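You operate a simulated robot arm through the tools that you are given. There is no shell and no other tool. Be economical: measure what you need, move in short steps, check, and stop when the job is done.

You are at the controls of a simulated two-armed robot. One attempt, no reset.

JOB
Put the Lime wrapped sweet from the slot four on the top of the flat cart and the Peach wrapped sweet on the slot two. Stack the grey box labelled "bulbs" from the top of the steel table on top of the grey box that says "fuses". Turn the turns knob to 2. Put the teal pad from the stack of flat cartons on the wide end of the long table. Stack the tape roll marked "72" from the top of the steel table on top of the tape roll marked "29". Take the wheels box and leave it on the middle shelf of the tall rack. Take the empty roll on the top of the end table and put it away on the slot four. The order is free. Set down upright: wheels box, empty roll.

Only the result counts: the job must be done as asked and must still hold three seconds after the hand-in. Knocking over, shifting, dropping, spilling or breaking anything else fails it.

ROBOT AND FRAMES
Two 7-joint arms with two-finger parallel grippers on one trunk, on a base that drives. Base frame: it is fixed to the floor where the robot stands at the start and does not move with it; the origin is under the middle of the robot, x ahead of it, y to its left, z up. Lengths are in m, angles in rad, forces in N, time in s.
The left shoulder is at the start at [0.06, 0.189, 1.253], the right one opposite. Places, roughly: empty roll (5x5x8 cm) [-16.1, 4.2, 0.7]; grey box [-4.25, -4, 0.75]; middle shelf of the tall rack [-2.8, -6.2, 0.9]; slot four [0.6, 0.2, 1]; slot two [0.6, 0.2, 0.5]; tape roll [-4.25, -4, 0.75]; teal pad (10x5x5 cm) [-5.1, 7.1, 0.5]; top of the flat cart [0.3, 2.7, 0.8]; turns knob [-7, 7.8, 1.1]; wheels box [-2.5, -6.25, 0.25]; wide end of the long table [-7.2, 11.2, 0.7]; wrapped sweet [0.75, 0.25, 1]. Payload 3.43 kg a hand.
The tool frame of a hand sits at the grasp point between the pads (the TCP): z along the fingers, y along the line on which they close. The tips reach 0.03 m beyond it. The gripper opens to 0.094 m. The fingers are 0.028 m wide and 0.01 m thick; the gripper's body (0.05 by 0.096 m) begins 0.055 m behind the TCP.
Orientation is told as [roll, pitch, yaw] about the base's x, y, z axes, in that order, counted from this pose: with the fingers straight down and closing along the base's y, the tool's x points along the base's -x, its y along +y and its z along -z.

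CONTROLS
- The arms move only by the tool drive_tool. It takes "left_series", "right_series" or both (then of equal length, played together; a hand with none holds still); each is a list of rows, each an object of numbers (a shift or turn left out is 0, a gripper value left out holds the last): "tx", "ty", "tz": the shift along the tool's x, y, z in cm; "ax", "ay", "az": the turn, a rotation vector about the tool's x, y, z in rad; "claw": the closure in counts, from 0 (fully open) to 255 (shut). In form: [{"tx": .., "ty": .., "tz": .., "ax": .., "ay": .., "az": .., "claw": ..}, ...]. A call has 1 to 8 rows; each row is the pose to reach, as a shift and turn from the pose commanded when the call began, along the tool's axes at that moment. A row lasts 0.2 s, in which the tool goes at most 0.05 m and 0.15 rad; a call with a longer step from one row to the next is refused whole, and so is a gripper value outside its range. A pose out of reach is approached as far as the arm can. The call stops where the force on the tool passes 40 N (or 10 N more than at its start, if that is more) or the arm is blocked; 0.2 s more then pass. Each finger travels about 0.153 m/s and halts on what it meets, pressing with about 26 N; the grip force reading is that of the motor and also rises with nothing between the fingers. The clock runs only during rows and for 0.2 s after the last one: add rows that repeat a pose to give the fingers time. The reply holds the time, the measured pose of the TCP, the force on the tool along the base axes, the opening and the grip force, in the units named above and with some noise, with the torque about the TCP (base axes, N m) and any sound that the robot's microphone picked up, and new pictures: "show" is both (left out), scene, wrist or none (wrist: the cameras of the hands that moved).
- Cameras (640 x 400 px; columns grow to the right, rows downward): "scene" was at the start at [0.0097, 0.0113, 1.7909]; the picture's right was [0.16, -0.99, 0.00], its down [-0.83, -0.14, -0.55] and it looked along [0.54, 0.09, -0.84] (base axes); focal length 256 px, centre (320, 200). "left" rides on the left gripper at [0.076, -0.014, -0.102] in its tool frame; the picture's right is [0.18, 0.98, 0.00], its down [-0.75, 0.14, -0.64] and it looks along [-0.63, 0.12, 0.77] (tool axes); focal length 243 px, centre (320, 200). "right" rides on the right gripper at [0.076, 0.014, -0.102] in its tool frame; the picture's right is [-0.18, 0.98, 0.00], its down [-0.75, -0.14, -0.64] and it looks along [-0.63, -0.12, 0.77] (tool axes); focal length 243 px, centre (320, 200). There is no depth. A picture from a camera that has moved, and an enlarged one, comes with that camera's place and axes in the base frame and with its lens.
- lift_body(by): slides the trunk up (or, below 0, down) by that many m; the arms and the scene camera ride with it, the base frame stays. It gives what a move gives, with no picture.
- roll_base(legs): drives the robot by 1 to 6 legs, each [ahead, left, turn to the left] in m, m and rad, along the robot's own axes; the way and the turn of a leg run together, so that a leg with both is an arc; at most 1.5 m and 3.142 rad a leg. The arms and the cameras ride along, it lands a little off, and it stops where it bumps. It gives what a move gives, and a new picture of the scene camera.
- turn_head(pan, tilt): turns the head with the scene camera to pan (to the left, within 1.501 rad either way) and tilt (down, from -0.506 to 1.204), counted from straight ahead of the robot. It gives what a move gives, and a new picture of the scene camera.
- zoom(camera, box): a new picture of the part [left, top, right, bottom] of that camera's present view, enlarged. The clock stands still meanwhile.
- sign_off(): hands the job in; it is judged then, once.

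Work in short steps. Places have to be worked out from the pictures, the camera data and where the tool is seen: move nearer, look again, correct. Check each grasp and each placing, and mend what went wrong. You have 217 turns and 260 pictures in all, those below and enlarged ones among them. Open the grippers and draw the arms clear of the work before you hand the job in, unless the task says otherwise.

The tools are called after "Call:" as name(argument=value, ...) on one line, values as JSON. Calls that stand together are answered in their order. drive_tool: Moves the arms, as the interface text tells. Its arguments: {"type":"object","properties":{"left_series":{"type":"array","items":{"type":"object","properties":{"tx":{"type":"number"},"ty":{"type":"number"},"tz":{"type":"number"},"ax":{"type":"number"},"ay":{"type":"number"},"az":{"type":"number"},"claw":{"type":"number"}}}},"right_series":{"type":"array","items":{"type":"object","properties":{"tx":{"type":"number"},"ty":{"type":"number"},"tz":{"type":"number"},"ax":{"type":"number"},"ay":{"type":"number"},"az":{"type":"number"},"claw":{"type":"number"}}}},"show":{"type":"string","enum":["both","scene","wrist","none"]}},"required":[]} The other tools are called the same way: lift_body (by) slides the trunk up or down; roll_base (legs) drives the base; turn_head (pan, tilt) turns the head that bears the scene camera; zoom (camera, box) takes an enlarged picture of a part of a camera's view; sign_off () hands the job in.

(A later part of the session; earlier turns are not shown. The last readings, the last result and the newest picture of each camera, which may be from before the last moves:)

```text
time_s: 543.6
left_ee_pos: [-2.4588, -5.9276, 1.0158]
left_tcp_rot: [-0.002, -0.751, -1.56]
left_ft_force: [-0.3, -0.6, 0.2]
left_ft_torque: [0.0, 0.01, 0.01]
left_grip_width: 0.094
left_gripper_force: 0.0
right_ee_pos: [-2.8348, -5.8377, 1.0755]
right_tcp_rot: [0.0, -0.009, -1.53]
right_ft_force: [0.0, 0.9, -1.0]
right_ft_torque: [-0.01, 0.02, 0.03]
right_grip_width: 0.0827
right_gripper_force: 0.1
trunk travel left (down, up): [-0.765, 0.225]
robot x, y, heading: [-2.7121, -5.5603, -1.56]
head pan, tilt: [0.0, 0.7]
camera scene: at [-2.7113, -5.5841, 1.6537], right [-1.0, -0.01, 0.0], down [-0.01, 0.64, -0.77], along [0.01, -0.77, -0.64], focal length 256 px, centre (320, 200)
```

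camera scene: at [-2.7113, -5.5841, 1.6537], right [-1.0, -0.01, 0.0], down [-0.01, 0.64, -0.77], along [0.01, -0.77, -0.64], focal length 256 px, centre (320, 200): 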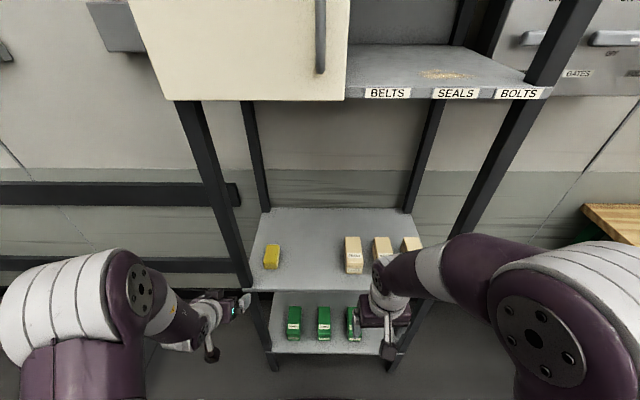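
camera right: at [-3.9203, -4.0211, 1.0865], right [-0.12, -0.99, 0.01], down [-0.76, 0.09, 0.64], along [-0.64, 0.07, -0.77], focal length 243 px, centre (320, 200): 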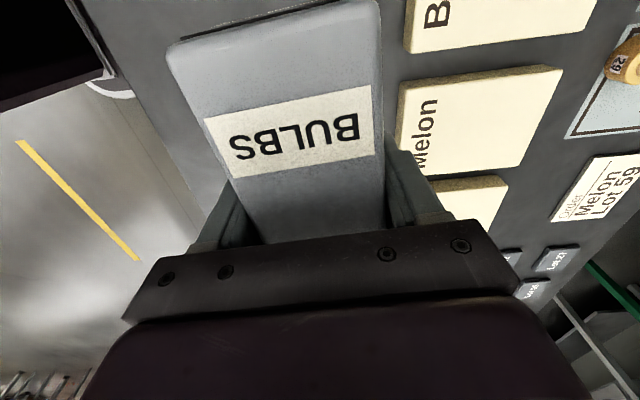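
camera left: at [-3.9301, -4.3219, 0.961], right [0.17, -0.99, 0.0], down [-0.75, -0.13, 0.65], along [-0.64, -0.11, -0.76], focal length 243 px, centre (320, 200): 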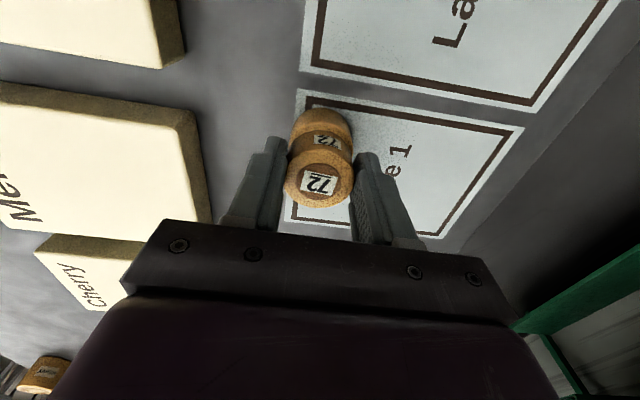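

I lower the trunk 0.4 m, then line the left hand up with WHEELS (x≈-2.573) in front of the rack.

Call:
lift_body(by=-0.4)

Call:
drive_tool(left_series=[{"ty": -3}, {"ty": -6}, {"ty": -9}, {"ty": -11.4}, {"ty": -11.4, "tx": 2.5, "tz": 2.5}, {"ty": -11.4, "tx": 5, "tz": 5}, {"ty": -11.4, "tx": 7.5, "tz": 8}, {"ty": -11.4, "tx": 9, "tz": 10}])

```text
time_s: 547.4
left_ee_pos: [-2.4589, -5.9277, 0.6156]
left_tcp_rot: [-0.002, -0.751, -1.561]
left_ft_force: [0.3, -0.5, -0.3]
left_ft_torque: [0.02, 0.0, 0.01]
left_grip_width: 0.0937
left_gripper_force: 0.0
right_ee_pos: [-2.8357, -5.8365, 0.6751]
right_tcp_rot: [0.001, -0.009, -1.528]
right_ft_force: [0.9, -0.2, 0.5]
right_ft_torque: [0.02, 0.02, -0.01]
right_grip_width: 0.0828
right_gripper_force: 0.1
trunk travel left (down, up): [-0.365, 0.625]
robot x, y, heading: [-2.7135, -5.5575, -1.562]
head pan, tilt: [0.0, 0.7]
```

```text
time_s: 549.2
left_ee_pos: [-2.4992, -5.9447, 0.5054]
left_tcp_rot: [-0.086, -0.728, -1.516]
left_ft_force: [-1.0, -0.9, 0.2]
left_ft_torque: [-0.02, -0.02, 0.03]
left_grip_width: 0.0942
left_gripper_force: 0.1
left hand out of reach, approached as far as the arm can: row 1, 2, 3, 4, 5, 6, 7, 8
right_ee_pos: [-2.834, -5.8379, 0.6742]
right_tcp_rot: [-0.002, -0.008, -1.53]
right_ft_force: [0.4, -0.3, 0.7]
right_ft_torque: [0.01, 0.0, 0.01]
right_grip_width: 0.0827
right_gripper_force: 0.1
trunk travel left (down, up): [-0.365, 0.625]
robot x, y, heading: [-2.7084, -5.5577, -1.56]
head pan, tilt: [0.0, 0.7]
camera scene: at [-2.7109, -5.5852, 1.2536], right [-1.0, -0.01, 0.0], down [-0.01, 0.64, -0.76], along [0.01, -0.76, -0.64], focal length 256 px, centre (320, 200)
camera left: at [-2.5107, -5.8181, 0.5307], right [0.97, 0.13, -0.19], down [0.2, -0.13, 0.97], along [0.1, -0.98, -0.16], focal length 243 px, centre (320, 200)
```

scene: 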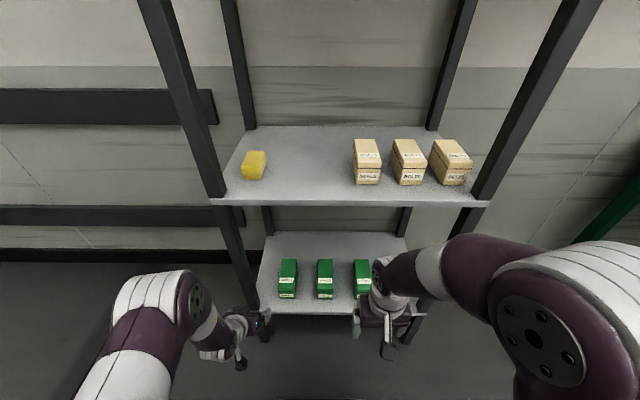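
left: 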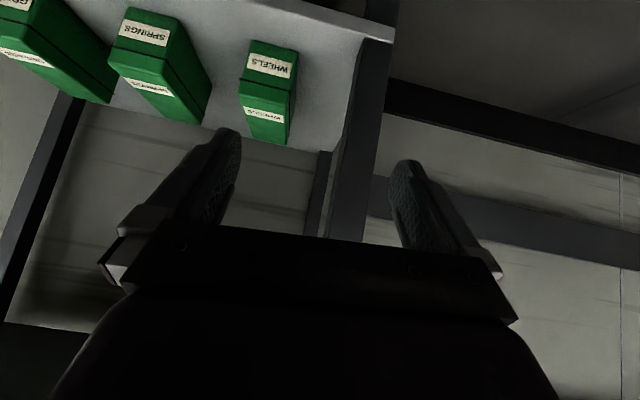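

The inward shift is out of the arm's near reach. I undo 9 cm of it and move the base 0.1 m to the right instead.

Call:
drive_tool(left_series=[{"ty": 3}, {"ty": 6}, {"ty": 9}], show="none")

Call:
roll_base(legs=[[0, -0.1, 0]])

Call:
zoom(camera="left", box=[0, 0, 640, 400])

```text
time_s: 550.0
left_ee_pos: [-2.4063, -5.9425, 0.5004]
left_tcp_rot: [-0.087, -0.73, -1.518]
left_ft_force: [0.3, -0.1, -0.4]
left_ft_torque: [0.02, 0.0, -0.01]
left_grip_width: 0.0939
left_gripper_force: 0.0
right_ee_pos: [-2.8348, -5.8381, 0.674]
right_tcp_rot: [0.0, -0.009, -1.529]
right_ft_force: [0.0, 0.5, 0.8]
right_ft_torque: [-0.01, 0.0, -0.02]
right_grip_width: 0.0833
right_gripper_force: 0.1
trunk travel left (down, up): [-0.365, 0.625]
robot x, y, heading: [-2.7089, -5.5546, -1.558]
head pan, tilt: [0.0, 0.7]
```

```text
time_s: 551.1
left_ee_pos: [-2.5066, -5.9442, 0.5023]
left_tcp_rot: [-0.086, -0.73, -1.517]
left_ft_force: [-0.7, 0.4, 0.3]
left_ft_torque: [-0.01, 0.03, 0.0]
left_grip_width: 0.0938
left_gripper_force: 0.0
right_ee_pos: [-2.9345, -5.8391, 0.6742]
right_tcp_rot: [0.0, -0.008, -1.528]
right_ft_force: [-0.3, 0.3, -0.3]
right_ft_torque: [-0.01, -0.04, -0.03]
right_grip_width: 0.0829
right_gripper_force: 0.0
trunk travel left (down, up): [-0.365, 0.625]
robot x, y, heading: [-2.8087, -5.5608, -1.555]
head pan, tilt: [0.0, 0.7]
camera scene: at [-2.8114, -5.5858, 1.2537], right [-1.0, -0.01, 0.0], down [-0.01, 0.64, -0.76], along [0.01, -0.76, -0.64], focal length 256 px, centre (320, 200)
```

scene: 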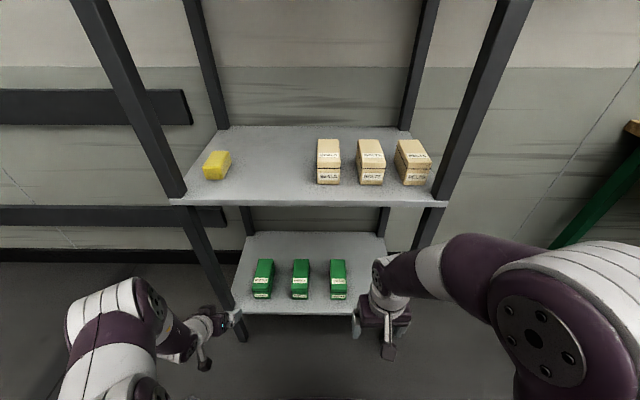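

```text
1.00 times, centred on (320, 200) of left (not enlarged: the box is as wide or as high as the picture)
camera zoom: at [-2.5194, -5.8179, 0.5261], right [0.97, 0.13, -0.19], down [0.2, -0.13, 0.97], along [0.1, -0.98, -0.16], focal length 243 px, centre (320, 200)
```

zoom: 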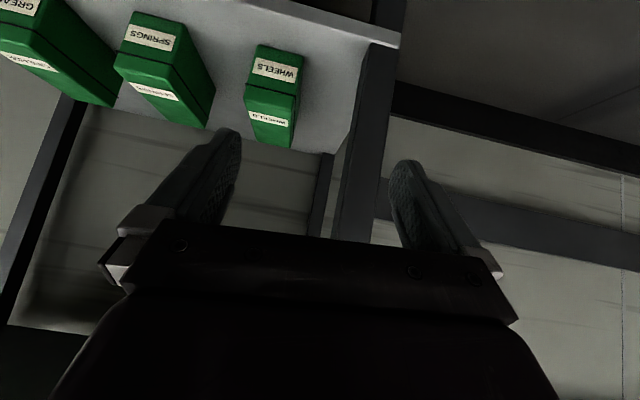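

I correct the small tilt errors, shift the base 0.06 m right, and then reach in over the box.

Call:
roll_base(legs=[[0, -0.06, 0]])

Call:
drive_tool(left_series=[{"tx": -1.6, "tz": 4.2, "ax": -0.054, "ay": -0.02, "az": 0.036}, {"tx": -3.3, "tz": 8.5, "ax": -0.054, "ay": -0.02, "az": 0.036}, {"tx": -5, "tz": 12.8, "ax": -0.054, "ay": -0.02, "az": 0.036}, {"tx": -6.7, "tz": 17.1, "ax": -0.054, "ay": -0.02, "az": 0.036}, {"tx": -8.2, "tz": 21.3, "ax": -0.054, "ay": -0.02, "az": 0.036}])

```text
time_s: 552.1
left_ee_pos: [-2.5664, -5.9448, 0.5013]
left_tcp_rot: [-0.086, -0.73, -1.517]
left_ft_force: [-0.1, 0.2, 0.8]
left_ft_torque: [0.02, -0.02, 0.01]
left_grip_width: 0.0941
left_gripper_force: 0.1
right_ee_pos: [-2.9933, -5.8392, 0.6762]
right_tcp_rot: [0.003, -0.008, -1.529]
right_ft_force: [0.1, 0.4, 0.7]
right_ft_torque: [0.01, 0.01, 0.01]
right_grip_width: 0.0829
right_gripper_force: 0.2
trunk travel left (down, up): [-0.365, 0.625]
robot x, y, heading: [-2.868, -5.5635, -1.557]
head pan, tilt: [0.0, 0.7]
camera scene: at [-2.8705, -5.5866, 1.2537], right [-1.0, -0.01, 0.0], down [-0.01, 0.64, -0.76], along [0.01, -0.76, -0.64], focal length 256 px, centre (320, 200)
```

scene: 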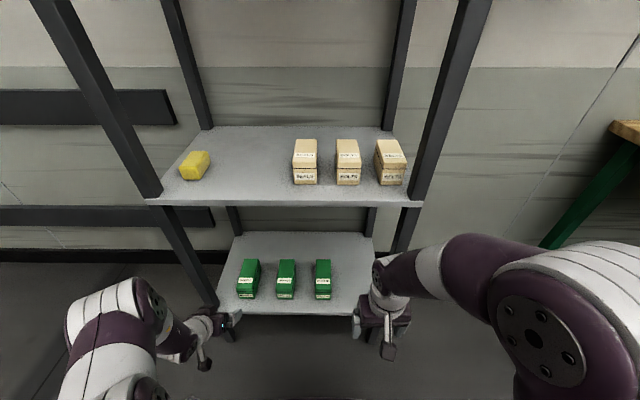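

```text
time_s: 553.3
left_ee_pos: [-2.5735, -6.1498, 0.3974]
left_tcp_rot: [0.0, -0.751, -1.565]
left_ft_force: [-0.1, -0.1, 0.2]
left_ft_torque: [-0.04, 0.01, -0.03]
left_grip_width: 0.094
left_gripper_force: 0.1
right_ee_pos: [-2.9932, -5.8402, 0.674]
right_tcp_rot: [0.0, -0.008, -1.527]
right_ft_force: [-0.7, 0.1, -0.5]
right_ft_torque: [0.05, -0.05, -0.01]
right_grip_width: 0.0828
right_gripper_force: 0.1
trunk travel left (down, up): [-0.365, 0.625]
robot x, y, heading: [-2.8686, -5.5573, -1.56]
head pan, tilt: [0.0, 0.7]
camera scene: at [-2.8692, -5.5871, 1.2537], right [-1.0, -0.01, 0.0], down [-0.01, 0.64, -0.76], along [0.01, -0.76, -0.64], focal length 256 px, centre (320, 200)
camera left: at [-2.5879, -6.0234, 0.4187], right [0.98, 0.14, -0.13], down [0.14, -0.11, 0.98], along [0.12, -0.98, -0.13], focal length 243 px, centre (320, 200)
```

scene: 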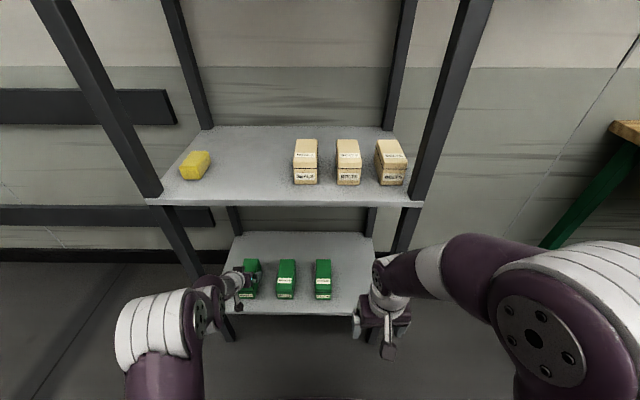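
left: 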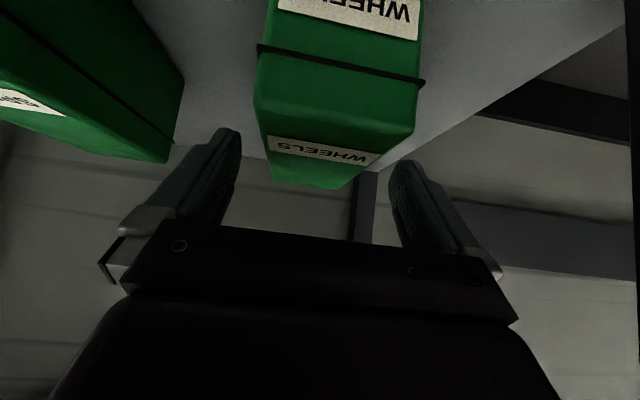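

The box seems higher than judged (top ≈0.36, centre y≈-6.18). The fingers straddle it well; I advance and descend gently.

Call:
drive_tool(left_series=[{"tx": 0.1, "tz": 1.6}, {"tx": 0.2, "tz": 3.2}, {"tx": 0.35, "tz": 4.8}, {"tx": 0.48, "tz": 6.4}], show="wrist")

Call:
zoom(camera="scene", box=[200, 240, 296, 310])

```text
time_s: 554.4
left_ee_pos: [-2.5693, -6.1963, 0.3576]
left_tcp_rot: [0.003, -0.775, -1.568]
left_ft_force: [0.9, -4.7, 21.2]
left_ft_torque: [1.3, 0.3, -0.05]
left_grip_width: 0.094
left_gripper_force: 0.1
right_ee_pos: [-2.994, -5.839, 0.6761]
right_tcp_rot: [-0.001, -0.01, -1.528]
right_ft_force: [-0.7, -0.3, -0.9]
right_ft_torque: [0.0, -0.03, -0.03]
right_grip_width: 0.0831
right_gripper_force: 0.1
trunk travel left (down, up): [-0.365, 0.625]
robot x, y, heading: [-2.8702, -5.5645, -1.561]
head pan, tilt: [0.0, 0.7]
stopped in row 4 (left hand): the force on the tool passed its limit at 47 N (the readings are from after the stop); the commanded pose is now the measured one
camera left: at [-2.5858, -6.0693, 0.3766], right [0.98, 0.14, -0.13], down [0.14, -0.09, 0.99], along [0.13, -0.99, -0.11], focal length 243 px, centre (320, 200)
```

left: 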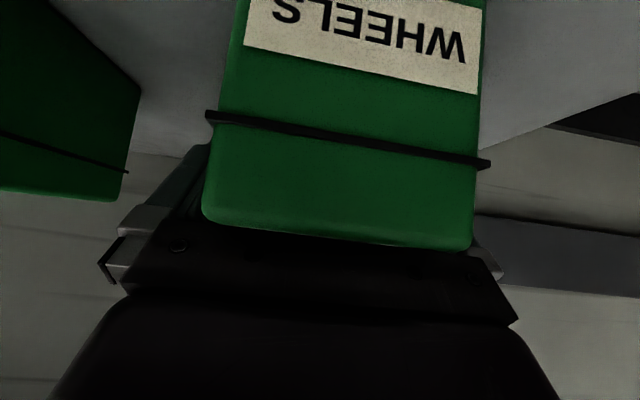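

```text
5.71 times, centred on (248, 275) of scene
camera zoom: at [-2.8707, -5.5841, 1.254], right [-1.0, -0.01, 0.0], down [-0.01, 0.64, -0.77], along [0.01, -0.77, -0.64], focal length 1464 px, centre (731, -229)
```

zoom: 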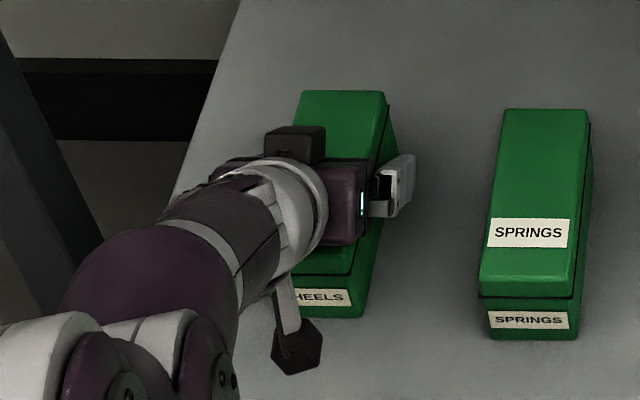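

The palm touched the lid's front edge (lid z≈0.381, box spans y≈-6.10…-6.24). I lift 0.6 cm, move 1.6 cm back toward the centre and close.

Call:
drive_tool(left_series=[{"tx": 0.3, "tz": -0.9, "ay": 0.025}, {"tx": 0.76, "tz": -1.55, "ay": 0.025}, {"tx": 0.76, "tz": -1.55, "ay": 0.025, "claw": 130}, {"tx": 0.76, "tz": -1.55, "ay": 0.025, "claw": 255}, {"tx": 0.76, "tz": -1.55, "ay": 0.025, "claw": 255}, {"tx": 0.76, "tz": -1.55, "ay": 0.025, "claw": 255}], show="wrist")

```text
time_s: 555.8
left_ee_pos: [-2.5703, -6.1768, 0.3577]
left_tcp_rot: [0.001, -0.741, -1.565]
left_ft_force: [-7.2, -2.0, 15.4]
left_ft_torque: [0.92, 0.18, 0.33]
left_grip_width: 0.0661
left_gripper_force: 26.0
right_ee_pos: [-2.9931, -5.8391, 0.6753]
right_tcp_rot: [0.003, -0.009, -1.527]
right_ft_force: [0.3, 0.2, -0.1]
right_ft_torque: [-0.01, 0.0, 0.0]
right_grip_width: 0.0829
right_gripper_force: 0.1
trunk travel left (down, up): [-0.365, 0.625]
robot x, y, heading: [-2.8691, -5.5623, -1.556]
head pan, tilt: [0.0, 0.7]
camera left: at [-2.5867, -6.0498, 0.3817], right [0.98, 0.14, -0.12], down [0.14, -0.12, 0.98], along [0.12, -0.98, -0.14], focal length 243 px, centre (320, 200)
```

left: 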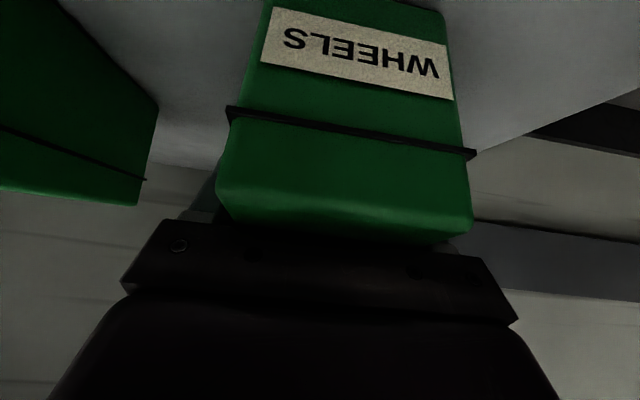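

Gripped (66 mm). I lift 6 cm and draw it out of the rack.

Call:
drive_tool(left_series=[{"tx": -2.05, "tz": -2.2}, {"tx": -4.1, "tz": -4.4}, {"tx": -2.1, "tz": -8.1}, {"tx": 0, "tz": -11.8}, {"tx": 2.0, "tz": -15.5}, {"tx": 4, "tz": -19.2}, {"tx": 6, "tz": -22.9}, {"tx": 8, "tz": -26.6}])

```text
time_s: 557.6
left_ee_pos: [-2.5708, -5.9387, 0.5035]
left_tcp_rot: [-0.008, -0.737, -1.56]
left_ft_force: [-0.1, 0.2, -2.9]
left_ft_torque: [0.0, 0.03, 0.03]
left_grip_width: 0.0664
left_gripper_force: 26.2
left hand out of reach, approached as far as the arm can: row 8
right_ee_pos: [-2.9934, -5.8393, 0.6755]
right_tcp_rot: [-0.001, -0.008, -1.527]
right_ft_force: [-0.3, 0.4, -0.3]
right_ft_torque: [0.03, -0.05, 0.0]
right_grip_width: 0.0829
right_gripper_force: 0.0
trunk travel left (down, up): [-0.365, 0.625]
robot x, y, heading: [-2.8675, -5.5596, -1.556]
head pan, tilt: [0.0, 0.7]
camera scene: at [-2.8694, -5.5861, 1.2537], right [-1.0, -0.01, 0.0], down [-0.01, 0.64, -0.77], along [0.01, -0.77, -0.64], focal length 256 px, centre (320, 200)
camera left: at [-2.5855, -5.8125, 0.5276], right [0.98, 0.14, -0.13], down [0.15, -0.13, 0.98], along [0.12, -0.98, -0.15], focal length 243 px, centre (320, 200)
```

scene: 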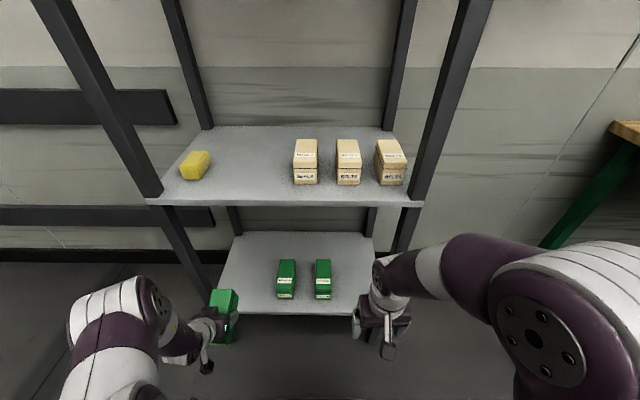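
left: 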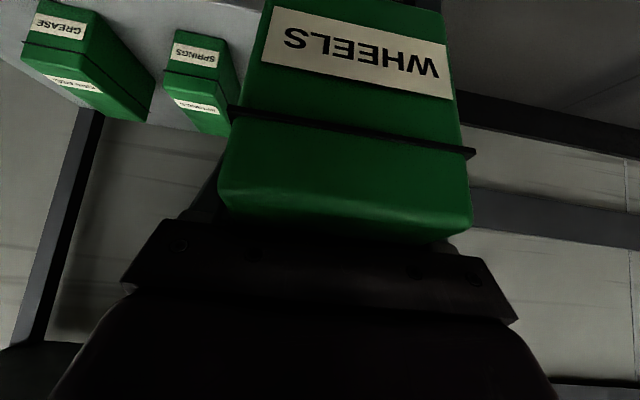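

WHEELS is out. I back off 0.1 m, shift 0.11 m right (free spot x≈-2.68 on the middle shelf), and raise the trunk 0.4 m.

Call:
roll_base(legs=[[-0.1, 0, 0], [0, -0.11, 0]])

Call:
lift_body(by=0.4)

Call:
lift_body(by=0.08)

Call:
turn_head(pan=0.15, tilt=0.75)

```text
time_s: 559.6
left_ee_pos: [-2.6828, -5.8383, 0.5026]
left_tcp_rot: [-0.01, -0.734, -1.56]
left_ft_force: [-0.8, -0.3, -2.5]
left_ft_torque: [0.0, -0.02, 0.0]
left_grip_width: 0.0659
left_gripper_force: 26.7
right_ee_pos: [-3.1045, -5.7393, 0.6748]
right_tcp_rot: [-0.001, -0.008, -1.529]
right_ft_force: [-0.3, -0.4, -0.2]
right_ft_torque: [-0.01, -0.02, 0.01]
right_grip_width: 0.0827
right_gripper_force: 0.0
trunk travel left (down, up): [-0.365, 0.625]
robot x, y, heading: [-2.9878, -5.458, -1.558]
head pan, tilt: [0.0, 0.7]
camera scene: at [-2.9819, -5.4863, 1.2537], right [-1.0, -0.01, 0.0], down [-0.01, 0.64, -0.76], along [0.01, -0.76, -0.64], focal length 256 px, centre (320, 200)
```

scene: 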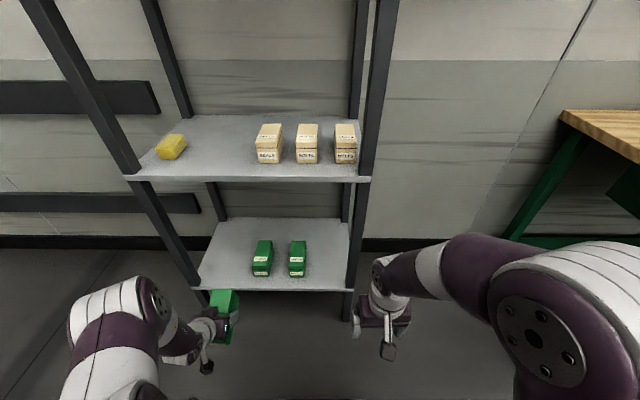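

```text
time_s: 563.4
left_ee_pos: [-2.6818, -5.838, 0.9029]
left_tcp_rot: [-0.011, -0.735, -1.559]
left_ft_force: [0.2, -0.3, -2.8]
left_ft_torque: [0.04, -0.03, -0.01]
left_grip_width: 0.0666
left_gripper_force: 25.9
right_ee_pos: [-3.1043, -5.7401, 1.0746]
right_tcp_rot: [0.0, -0.007, -1.527]
right_ft_force: [1.2, 0.6, -0.1]
right_ft_torque: [0.01, 0.01, 0.04]
right_grip_width: 0.083
right_gripper_force: 0.1
trunk travel left (down, up): [-0.765, 0.225]
robot x, y, heading: [-2.9792, -5.4585, -1.557]
head pan, tilt: [0.0, 0.7]
```

```text
time_s: 564.6
left_ee_pos: [-2.6815, -5.8385, 0.9838]
left_tcp_rot: [-0.009, -0.735, -1.56]
left_ft_force: [0.8, -0.4, -3.3]
left_ft_torque: [0.0, 0.02, 0.03]
left_grip_width: 0.0665
left_gripper_force: 25.7
right_ee_pos: [-3.1047, -5.7407, 1.1557]
right_tcp_rot: [0.0, -0.008, -1.526]
right_ft_force: [0.0, -0.2, -0.2]
right_ft_torque: [0.01, 0.01, -0.02]
right_grip_width: 0.0829
right_gripper_force: 0.0
trunk travel left (down, up): [-0.845, 0.145]
robot x, y, heading: [-2.9824, -5.4558, -1.556]
head pan, tilt: [0.0, 0.7]
```

```text
time_s: 565.3
left_ee_pos: [-2.682, -5.8372, 0.9838]
left_tcp_rot: [-0.011, -0.735, -1.559]
left_ft_force: [0.2, 0.9, -2.3]
left_ft_torque: [-0.02, -0.02, 0.01]
left_grip_width: 0.0663
left_gripper_force: 26.4
right_ee_pos: [-3.1048, -5.7393, 1.1564]
right_tcp_rot: [0.001, -0.009, -1.527]
right_ft_force: [0.1, 0.3, 0.1]
right_ft_torque: [0.0, 0.02, -0.01]
right_grip_width: 0.0831
right_gripper_force: 0.1
trunk travel left (down, up): [-0.845, 0.145]
robot x, y, heading: [-2.9807, -5.4613, -1.562]
head pan, tilt: [0.15, 0.75]
camera scene: at [-2.9684, -5.4833, 1.7294], right [-0.99, -0.16, 0.0], down [-0.11, 0.67, -0.73], along [0.12, -0.72, -0.68], focal length 256 px, centre (320, 200)
```

scene: 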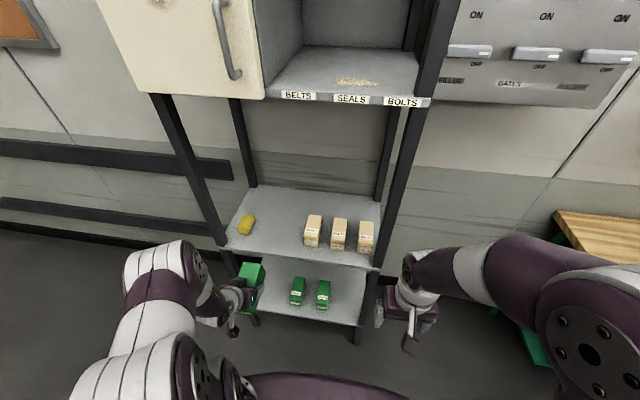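

The hand lines up with the free gap at x≈-2.682. I roll 0.1 m ahead and move the box in over the middle shelf.

Call:
roll_base(legs=[[0.1, 0, 0]])

Call:
drive_tool(left_series=[{"tx": -3.3, "tz": 3.06}, {"tx": -6.6, "tz": 6.1}, {"tx": -9.9, "tz": 9.2}, {"tx": -13.2, "tz": 12.2}, {"tx": -16.5, "tz": 15.3}])

```text
time_s: 566.4
left_ee_pos: [-2.6801, -5.9398, 0.9833]
left_tcp_rot: [-0.01, -0.735, -1.557]
left_ft_force: [-0.9, -0.3, -2.4]
left_ft_torque: [-0.01, 0.01, 0.0]
left_grip_width: 0.0665
left_gripper_force: 26.2
right_ee_pos: [-3.1018, -5.8391, 1.1553]
right_tcp_rot: [0.0, -0.008, -1.527]
right_ft_force: [0.3, 0.0, 0.2]
right_ft_torque: [0.02, 0.0, 0.0]
right_grip_width: 0.083
right_gripper_force: 0.1
trunk travel left (down, up): [-0.845, 0.145]
robot x, y, heading: [-2.9775, -5.5628, -1.554]
head pan, tilt: [0.15, 0.75]
camera scene: at [-2.9669, -5.5841, 1.7294], right [-0.99, -0.16, 0.0], down [-0.11, 0.67, -0.73], along [0.12, -0.72, -0.68], focal length 256 px, centre (320, 200)
```

scene: 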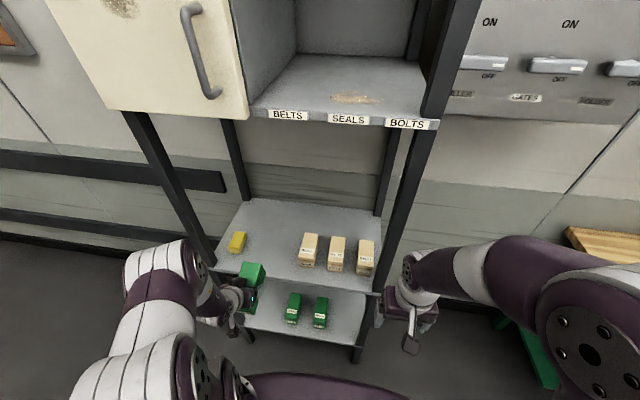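

```text
time_s: 567.6
left_ee_pos: [-2.6816, -6.1674, 0.9794]
left_tcp_rot: [-0.009, -0.732, -1.559]
left_ft_force: [0.4, -0.2, -3.2]
left_ft_torque: [0.04, -0.03, 0.02]
left_grip_width: 0.066
left_gripper_force: 26.0
right_ee_pos: [-3.1021, -5.8444, 1.1547]
right_tcp_rot: [0.001, -0.006, -1.527]
right_ft_force: [1.0, 0.0, -0.5]
right_ft_torque: [0.05, 0.0, -0.01]
right_grip_width: 0.0828
right_gripper_force: 0.1
trunk travel left (down, up): [-0.845, 0.145]
robot x, y, heading: [-2.9819, -5.562, -1.558]
head pan, tilt: [0.15, 0.75]
camera scene: at [-2.9665, -5.5882, 1.7293], right [-0.99, -0.16, 0.0], down [-0.11, 0.67, -0.73], along [0.12, -0.72, -0.68], focal length 256 px, centre (320, 200)
camera left: at [-2.6962, -6.0418, 1.004], right [0.98, 0.14, -0.13], down [0.15, -0.13, 0.98], along [0.12, -0.98, -0.15], focal length 243 px, centre (320, 200)
```

scene: 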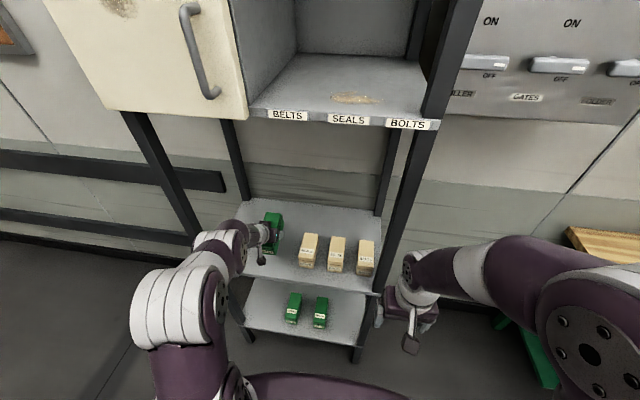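
left: 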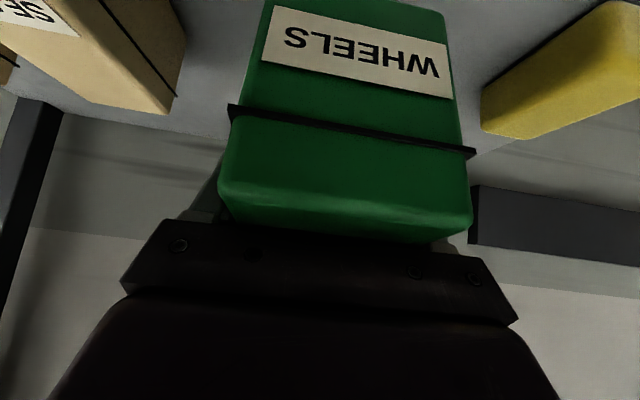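

WHEELS is between the yellow block and SEALS. I descend vertically, slowly at the end.

Call:
drive_tool(left_series=[{"tx": 2.0, "tz": 2.23}, {"tx": 4.0, "tz": 4.46}, {"tx": 4.5, "tz": 5.0}, {"tx": 4.85, "tz": 5.4}, {"tx": 5.2, "tz": 5.8}, {"tx": 5.55, "tz": 6.2}, {"tx": 5.9, "tz": 6.6}, {"tx": 6.25, "tz": 7.0}], show="wrist")

```text
time_s: 568.7
left_ee_pos: [-2.6781, -6.1715, 0.9185]
left_tcp_rot: [-0.004, -0.757, -1.563]
left_ft_force: [-2.5, 9.3, 25.6]
left_ft_torque: [2.17, -0.11, 0.24]
left_grip_width: 0.0665
left_gripper_force: 26.1
right_ee_pos: [-3.1045, -5.8387, 1.1559]
right_tcp_rot: [0.001, -0.008, -1.528]
right_ft_force: [-0.3, 0.2, 0.5]
right_ft_torque: [0.03, 0.01, 0.0]
right_grip_width: 0.0828
right_gripper_force: 0.1
trunk travel left (down, up): [-0.845, 0.145]
robot x, y, heading: [-2.9808, -5.5574, -1.557]
head pan, tilt: [0.15, 0.75]
stopped in row 5 (left hand): the force on the tool passed its limit at 44 N (the readings are from after the stop); the commanded pose is now the measured one
camera left: at [-2.6941, -6.0443, 0.9401], right [0.98, 0.14, -0.13], down [0.14, -0.11, 0.98], along [0.12, -0.98, -0.12], focal length 243 px, centre (320, 200)
```

left: 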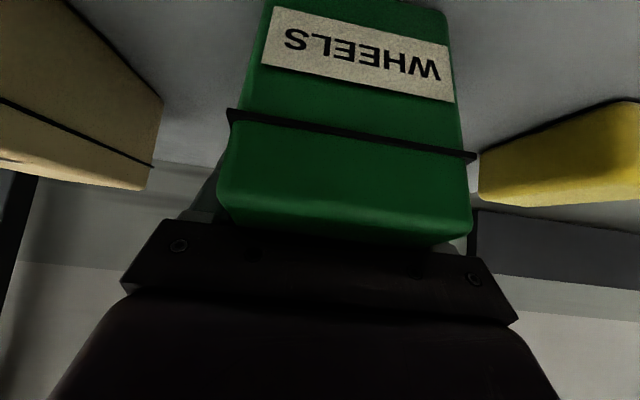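

Contact at the box's front edge; shelf at ≈0.875. I level by 0.02 rad, press slightly, then open.

Call:
drive_tool(left_series=[{"ay": 0.02}, {"ay": 0.025, "tx": 0.1, "tz": 0.1}, {"ay": 0.025, "tx": 0.1, "tz": 0.1, "claw": 90}, {"ay": 0.025, "tx": 0.1, "tz": 0.1, "claw": 20}, {"ay": 0.025, "tx": 0.1, "tz": 0.1, "claw": 20}], show="wrist")

```text
time_s: 569.9
left_ee_pos: [-2.6788, -6.1677, 0.917]
left_tcp_rot: [-0.002, -0.732, -1.564]
left_ft_force: [4.3, -1.9, 35.1]
left_ft_torque: [2.01, -0.04, -0.25]
left_grip_width: 0.0869
left_gripper_force: 0.1
right_ee_pos: [-3.1047, -5.8373, 1.1563]
right_tcp_rot: [0.002, -0.012, -1.527]
right_ft_force: [-0.5, -0.1, 0.1]
right_ft_torque: [0.01, 0.02, 0.0]
right_grip_width: 0.0825
right_gripper_force: 0.1
trunk travel left (down, up): [-0.845, 0.145]
robot x, y, heading: [-2.9817, -5.5628, -1.556]
head pan, tilt: [0.15, 0.75]
camera left: at [-2.6945, -6.0431, 0.9417], right [0.98, 0.14, -0.12], down [0.14, -0.13, 0.98], along [0.12, -0.98, -0.15], focal length 243 px, centre (320, 200)
```

left: 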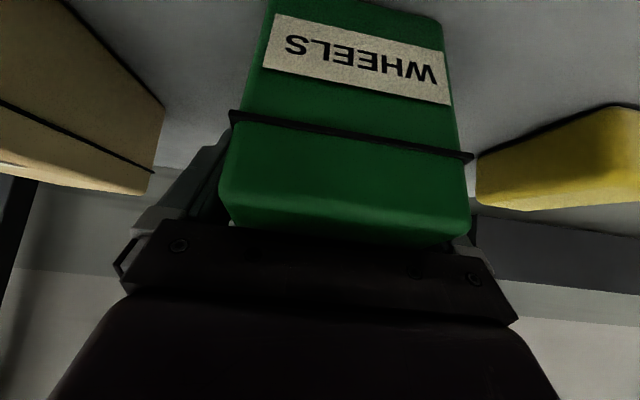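

Released, palm still resting on the lid. I rise vertically, then withdraw.

Call:
drive_tool(left_series=[{"tx": -0.7, "tz": -0.75}, {"tx": -2.7, "tz": -3}, {"tx": -5.3, "tz": -6}, {"tx": -3.5, "tz": -10}, {"tx": -0.5, "tz": -13.5}, {"tx": 2.5, "tz": -17}, {"tx": 5, "tz": -20}])

```text
time_s: 571.5
left_ee_pos: [-2.6805, -5.9986, 1.03]
left_tcp_rot: [-0.006, -0.727, -1.559]
left_ft_force: [-0.6, 0.0, -0.3]
left_ft_torque: [-0.01, 0.0, 0.04]
left_grip_width: 0.0869
left_gripper_force: 0.1
right_ee_pos: [-3.1031, -5.8393, 1.1564]
right_tcp_rot: [0.0, -0.011, -1.526]
right_ft_force: [0.3, -0.3, -0.2]
right_ft_torque: [0.01, -0.02, 0.0]
right_grip_width: 0.0829
right_gripper_force: 0.0
trunk travel left (down, up): [-0.845, 0.145]
robot x, y, heading: [-2.9808, -5.5613, -1.557]
head pan, tilt: [0.15, 0.75]
camera scene: at [-2.9674, -5.5827, 1.7294], right [-0.99, -0.16, 0.0], down [-0.11, 0.67, -0.73], along [0.12, -0.72, -0.68], focal length 256 px, centre (320, 200)
camera left: at [-2.6962, -5.8729, 1.0557], right [0.98, 0.14, -0.13], down [0.15, -0.14, 0.98], along [0.12, -0.98, -0.15], focal length 243 px, centre (320, 200)
```

scene: 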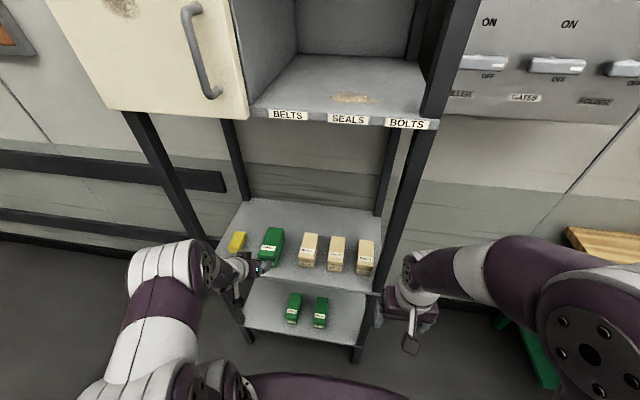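
left: 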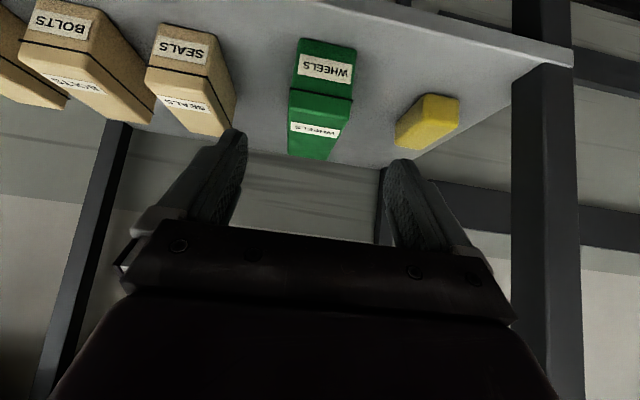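

WHEELS stands upright on the middle shelf. Last: the empty roll. I back out, turn to face -x, and straighten the left hand.

Call:
roll_base(legs=[[-0.5, 0, 0], [0, 0, -1.575], [0.3, 0, 0]])

Call:
drive_tool(left_series=[{"ay": 0.14, "tx": 1}, {"ay": 0.28, "tx": 2}, {"ay": 0.42, "tx": 2}, {"ay": 0.56, "tx": 2}, {"ay": 0.7, "tx": 2, "tz": -2}], show="scene")

```text
time_s: 579.9
left_ee_pos: [-3.7277, -5.3565, 1.0298]
left_tcp_rot: [-0.006, -0.725, 3.134]
left_ft_force: [0.2, 0.1, 0.3]
left_ft_torque: [0.03, 0.05, -0.02]
left_grip_width: 0.087
left_gripper_force: 0.1
right_ee_pos: [-3.5615, -4.9363, 1.1547]
right_tcp_rot: [0.0, -0.01, -3.114]
right_ft_force: [-0.2, 0.1, -0.2]
right_ft_torque: [0.02, -0.02, -0.02]
right_grip_width: 0.0827
right_gripper_force: 0.0
trunk travel left (down, up): [-0.845, 0.145]
robot x, y, heading: [-3.2855, -5.0653, 3.14]
head pan, tilt: [0.15, 0.75]
camera scene: at [-3.306, -5.0764, 1.7294], right [-0.15, 0.99, 0.0], down [0.67, 0.1, -0.73], along [-0.72, -0.11, -0.68], focal length 256 px, centre (320, 200)
```

scene: 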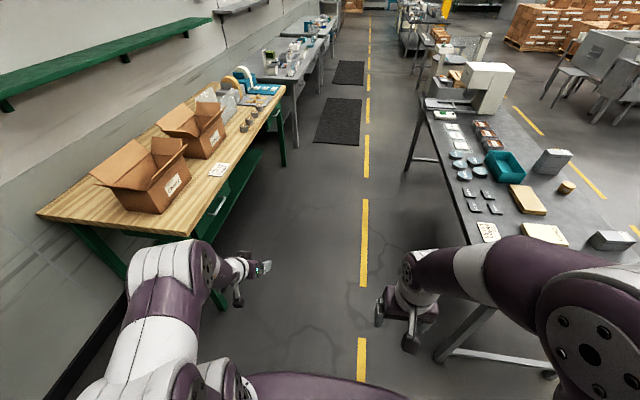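

```text
time_s: 581.1
left_ee_pos: [-3.7102, -5.3468, 1.0241]
left_tcp_rot: [-0.045, -0.124, 3.127]
left_ft_force: [0.4, 0.9, 0.6]
left_ft_torque: [-0.01, 0.04, 0.0]
left_grip_width: 0.0868
left_gripper_force: 0.1
left hand out of reach, approached as far as the arm can: row 5
right_ee_pos: [-3.5616, -4.9366, 1.1546]
right_tcp_rot: [0.001, -0.01, -3.116]
right_ft_force: [-0.5, 0.9, -0.6]
right_ft_torque: [-0.02, 0.04, -0.02]
right_grip_width: 0.0831
right_gripper_force: 0.1
trunk travel left (down, up): [-0.845, 0.145]
robot x, y, heading: [-3.2841, -5.0631, 3.137]
head pan, tilt: [0.15, 0.75]
camera scene: at [-3.3064, -5.0755, 1.7294], right [-0.15, 0.99, 0.0], down [0.67, 0.1, -0.73], along [-0.72, -0.11, -0.68], focal length 256 px, centre (320, 200)
```

scene: 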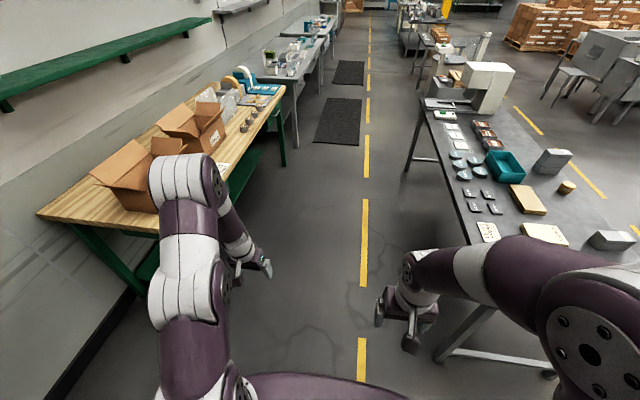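

I raise the trunk a little and slide +y past the table's east end into the northern lane (y≈-2.6), then look west.

Call:
lift_body(by=0.12)

Call:
roll_base(legs=[[0, -1.25, 0], [0, -1.22, 0]])

Call:
turn_head(pan=-0.1, tilt=0.2)

```text
time_s: 582.6
left_ee_pos: [-3.7101, -5.3481, 1.1435]
left_tcp_rot: [-0.045, -0.124, 3.128]
left_ft_force: [-0.1, 0.6, 0.0]
left_ft_torque: [0.01, 0.0, -0.04]
left_grip_width: 0.0867
left_gripper_force: 0.0
right_ee_pos: [-3.5619, -4.9364, 1.2749]
right_tcp_rot: [0.0, -0.008, -3.115]
right_ft_force: [0.5, -0.3, -0.6]
right_ft_torque: [-0.02, 0.02, -0.01]
right_grip_width: 0.083
right_gripper_force: 0.2
trunk travel left (down, up): [-0.965, 0.025]
robot x, y, heading: [-3.2853, -5.0599, 3.141]
head pan, tilt: [0.15, 0.75]
```

```text
time_s: 594.9
left_ee_pos: [-3.6967, -2.827, 1.1443]
left_tcp_rot: [-0.045, -0.124, 3.112]
left_ft_force: [-0.3, 0.8, 0.2]
left_ft_torque: [-0.01, 0.01, 0.0]
left_grip_width: 0.0865
left_gripper_force: 0.1
right_ee_pos: [-3.5414, -2.4161, 1.2756]
right_tcp_rot: [0.0, -0.008, -3.13]
right_ft_force: [-0.1, 0.1, -1.3]
right_ft_torque: [-0.03, 0.0, 0.01]
right_grip_width: 0.083
right_gripper_force: 0.1
trunk travel left (down, up): [-0.965, 0.025]
robot x, y, heading: [-3.2672, -2.5459, 3.125]
head pan, tilt: [0.15, 0.75]
camera scene: at [-3.289, -2.5604, 1.8494], right [-0.13, 0.99, 0.0], down [0.68, 0.09, -0.73], along [-0.72, -0.1, -0.68], focal length 256 px, centre (320, 200)
```

scene: 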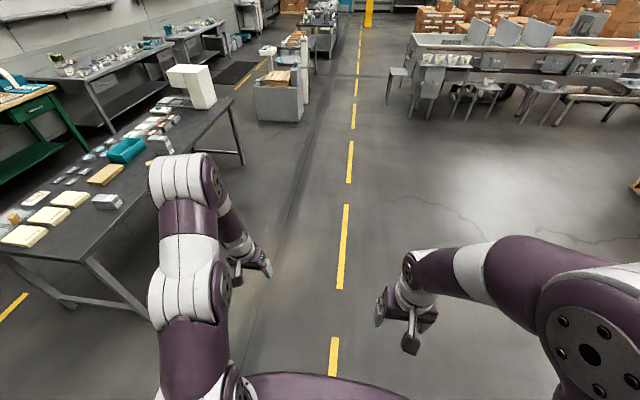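

```text
time_s: 595.9
left_ee_pos: [-3.6961, -2.8243, 1.1451]
left_tcp_rot: [-0.046, -0.126, 3.115]
left_ft_force: [0.5, 0.9, 0.4]
left_ft_torque: [0.01, 0.03, -0.01]
left_grip_width: 0.0866
left_gripper_force: 0.0
right_ee_pos: [-3.5423, -2.4157, 1.2764]
right_tcp_rot: [0.001, -0.008, -3.13]
right_ft_force: [-1.2, -0.3, 0.4]
right_ft_torque: [0.0, -0.03, 0.0]
right_grip_width: 0.0828
right_gripper_force: 0.1
trunk travel left (down, up): [-0.965, 0.025]
robot x, y, heading: [-3.2658, -2.5453, 3.129]
head pan, tilt: [-0.099, 0.201]
camera scene: at [-3.2994, -2.5377, 1.899], right [0.11, 0.99, 0.0], down [0.2, -0.02, -0.98], along [-0.97, 0.11, -0.2], focal length 256 px, centre (320, 200)
```

scene: 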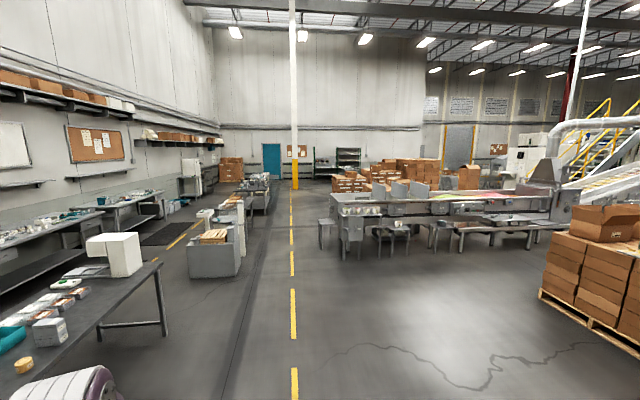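

The lane west is clear to the column at x≈-15. I drive along y≈-2.62 to x≈-10.5 and look to the right.

Call:
roll_base(legs=[[0, 0.07, 0.013], [1.5, 0, 0], [1.5, 0, 0], [1.5, 0, 0], [1.5, 0, 0], [1.3, 0, 0]])

Call:
turn_head(pan=-0.6, tilt=0.25)

```text
time_s: 631.4
left_ee_pos: [-11.056, -2.8676, 1.1449]
left_tcp_rot: [-0.045, -0.126, 3.106]
left_ft_force: [-0.5, -0.6, -0.7]
left_ft_torque: [0.02, -0.02, -0.02]
left_grip_width: 0.0867
left_gripper_force: 0.0
right_ee_pos: [-10.8978, -2.4603, 1.2751]
right_tcp_rot: [0.001, -0.01, -3.136]
right_ft_force: [-0.2, 0.1, -0.3]
right_ft_torque: [0.0, 0.01, 0.0]
right_grip_width: 0.0829
right_gripper_force: 0.0
trunk travel left (down, up): [-0.965, 0.025]
robot x, y, heading: [-10.6246, -2.5923, 3.113]
head pan, tilt: [-0.099, 0.201]
camera scene: at [-10.656, -2.5829, 1.8991], right [0.12, 0.99, 0.0], down [0.2, -0.02, -0.98], along [-0.97, 0.12, -0.2], focal length 256 px, centre (320, 200)
```

scene: 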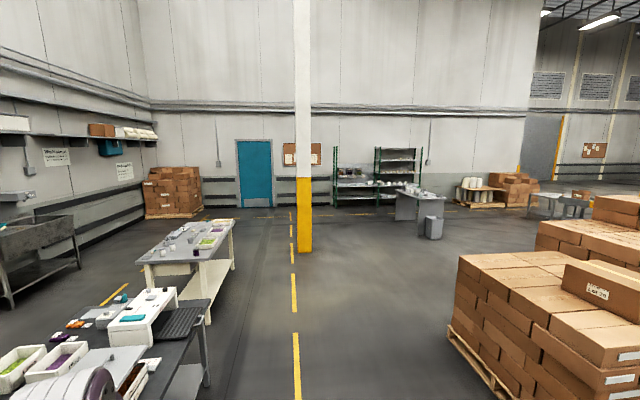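

```text
time_s: 632.3
left_ee_pos: [-11.0555, -2.8666, 1.1441]
left_tcp_rot: [-0.045, -0.124, 3.106]
left_ft_force: [0.6, 0.2, 0.5]
left_ft_torque: [0.01, -0.01, -0.03]
left_grip_width: 0.087
left_gripper_force: 0.0
right_ee_pos: [-10.8985, -2.4593, 1.2749]
right_tcp_rot: [-0.001, -0.01, -3.137]
right_ft_force: [0.8, -0.3, 0.5]
right_ft_torque: [-0.04, -0.03, 0.0]
right_grip_width: 0.0831
right_gripper_force: 0.2
trunk travel left (down, up): [-0.965, 0.025]
robot x, y, heading: [-10.6224, -2.5877, 3.119]
head pan, tilt: [-0.6, 0.25]
camera scene: at [-10.6405, -2.5398, 1.8945], right [0.58, 0.81, 0.0], down [0.2, -0.14, -0.97], along [-0.79, 0.57, -0.25], focal length 256 px, centre (320, 200)
```

scene: 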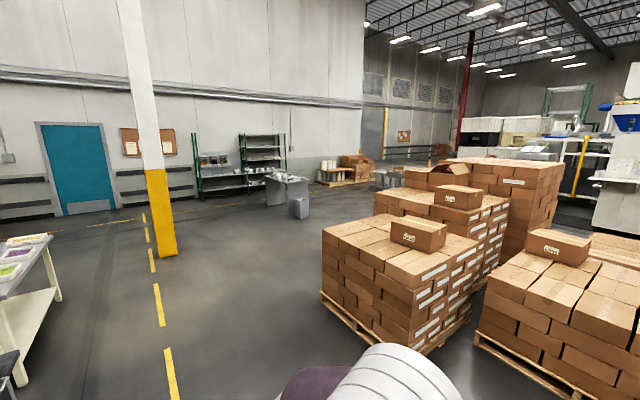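

Cartons lie right of the lane (west edge x≈-13.3); a gap lies between them and the column at x≈-15.2. I drive to x≈-14.2 and turn north.

Call:
roll_base(legs=[[1.5, 0, 0], [1.5, 0, 0], [0.55, 0, 0], [0, 0, -1.55], [1.5, 0, 0], [1.2, 0, 0]])

Call:
turn_head(pan=0.2, tilt=0.3)

```text
time_s: 666.1
left_ee_pos: [-14.344, 0.7232, 1.1444]
left_tcp_rot: [-0.046, -0.126, 1.53]
left_ft_force: [0.1, -0.3, -0.3]
left_ft_torque: [-0.02, 0.01, -0.01]
left_grip_width: 0.0868
left_gripper_force: 0.2
right_ee_pos: [-13.9371, 0.5628, 1.275]
right_tcp_rot: [0.002, -0.012, 1.569]
right_ft_force: [0.9, -0.1, 0.2]
right_ft_torque: [0.05, -0.02, 0.01]
right_grip_width: 0.0829
right_gripper_force: 0.1
trunk travel left (down, up): [-0.965, 0.025]
robot x, y, heading: [-14.0721, 0.2917, 1.535]
head pan, tilt: [-0.6, 0.25]
camera scene: at [-14.0194, 0.3047, 1.8945], right [0.81, -0.59, 0.0], down [-0.15, -0.2, -0.97], along [0.57, 0.78, -0.25], focal length 256 px, centre (320, 200)
```

scene: 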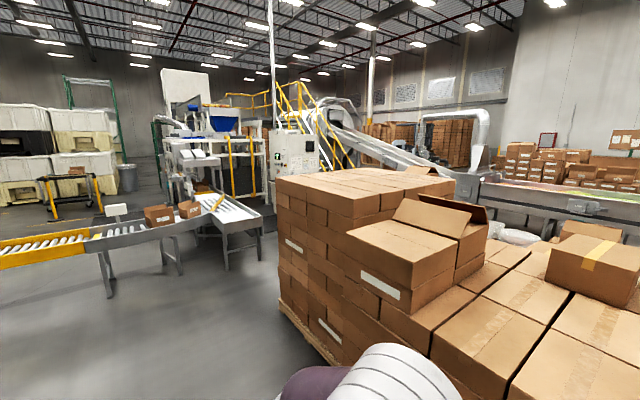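

```text
time_s: 667.2
left_ee_pos: [-14.3444, 0.7238, 1.1439]
left_tcp_rot: [-0.046, -0.125, 1.53]
left_ft_force: [-0.8, 1.0, -0.6]
left_ft_torque: [-0.02, -0.02, 0.01]
left_grip_width: 0.0867
left_gripper_force: 0.1
right_ee_pos: [-13.9378, 0.563, 1.2747]
right_tcp_rot: [0.0, -0.007, 1.569]
right_ft_force: [-0.7, -0.2, 0.0]
right_ft_torque: [0.01, 0.01, -0.01]
right_grip_width: 0.0831
right_gripper_force: 0.0
trunk travel left (down, up): [-0.965, 0.025]
robot x, y, heading: [-14.0739, 0.2924, 1.54]
head pan, tilt: [0.201, 0.3]
camera scene: at [-14.0902, 0.3218, 1.8898], right [0.99, 0.17, 0.0], down [0.05, -0.29, -0.96], along [-0.16, 0.94, -0.3], focal length 256 px, centre (320, 200)
```

scene: 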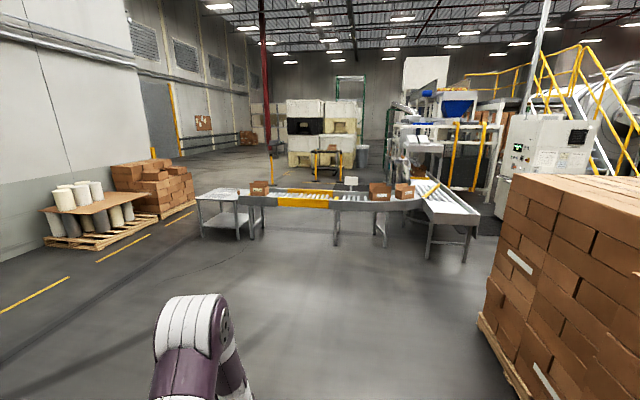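

The end table is at the left end of the roller conveyor, ≈(-16.2, 4.1). I enlarge it.

Call:
zoom(camera="scene", box=[180, 160, 300, 245])

```text
4.71 times, centred on (240, 202) of scene
camera zoom: at [-14.0902, 0.3218, 1.8898], right [0.99, 0.17, 0.0], down [0.05, -0.29, -0.96], along [-0.16, 0.94, -0.3], focal length 1205 px, centre (696, 188)
```

zoom: 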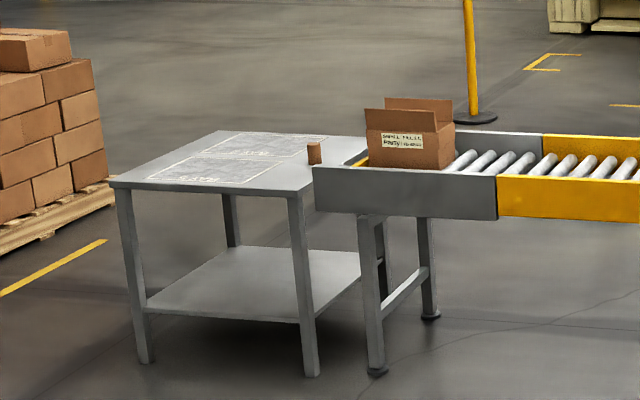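

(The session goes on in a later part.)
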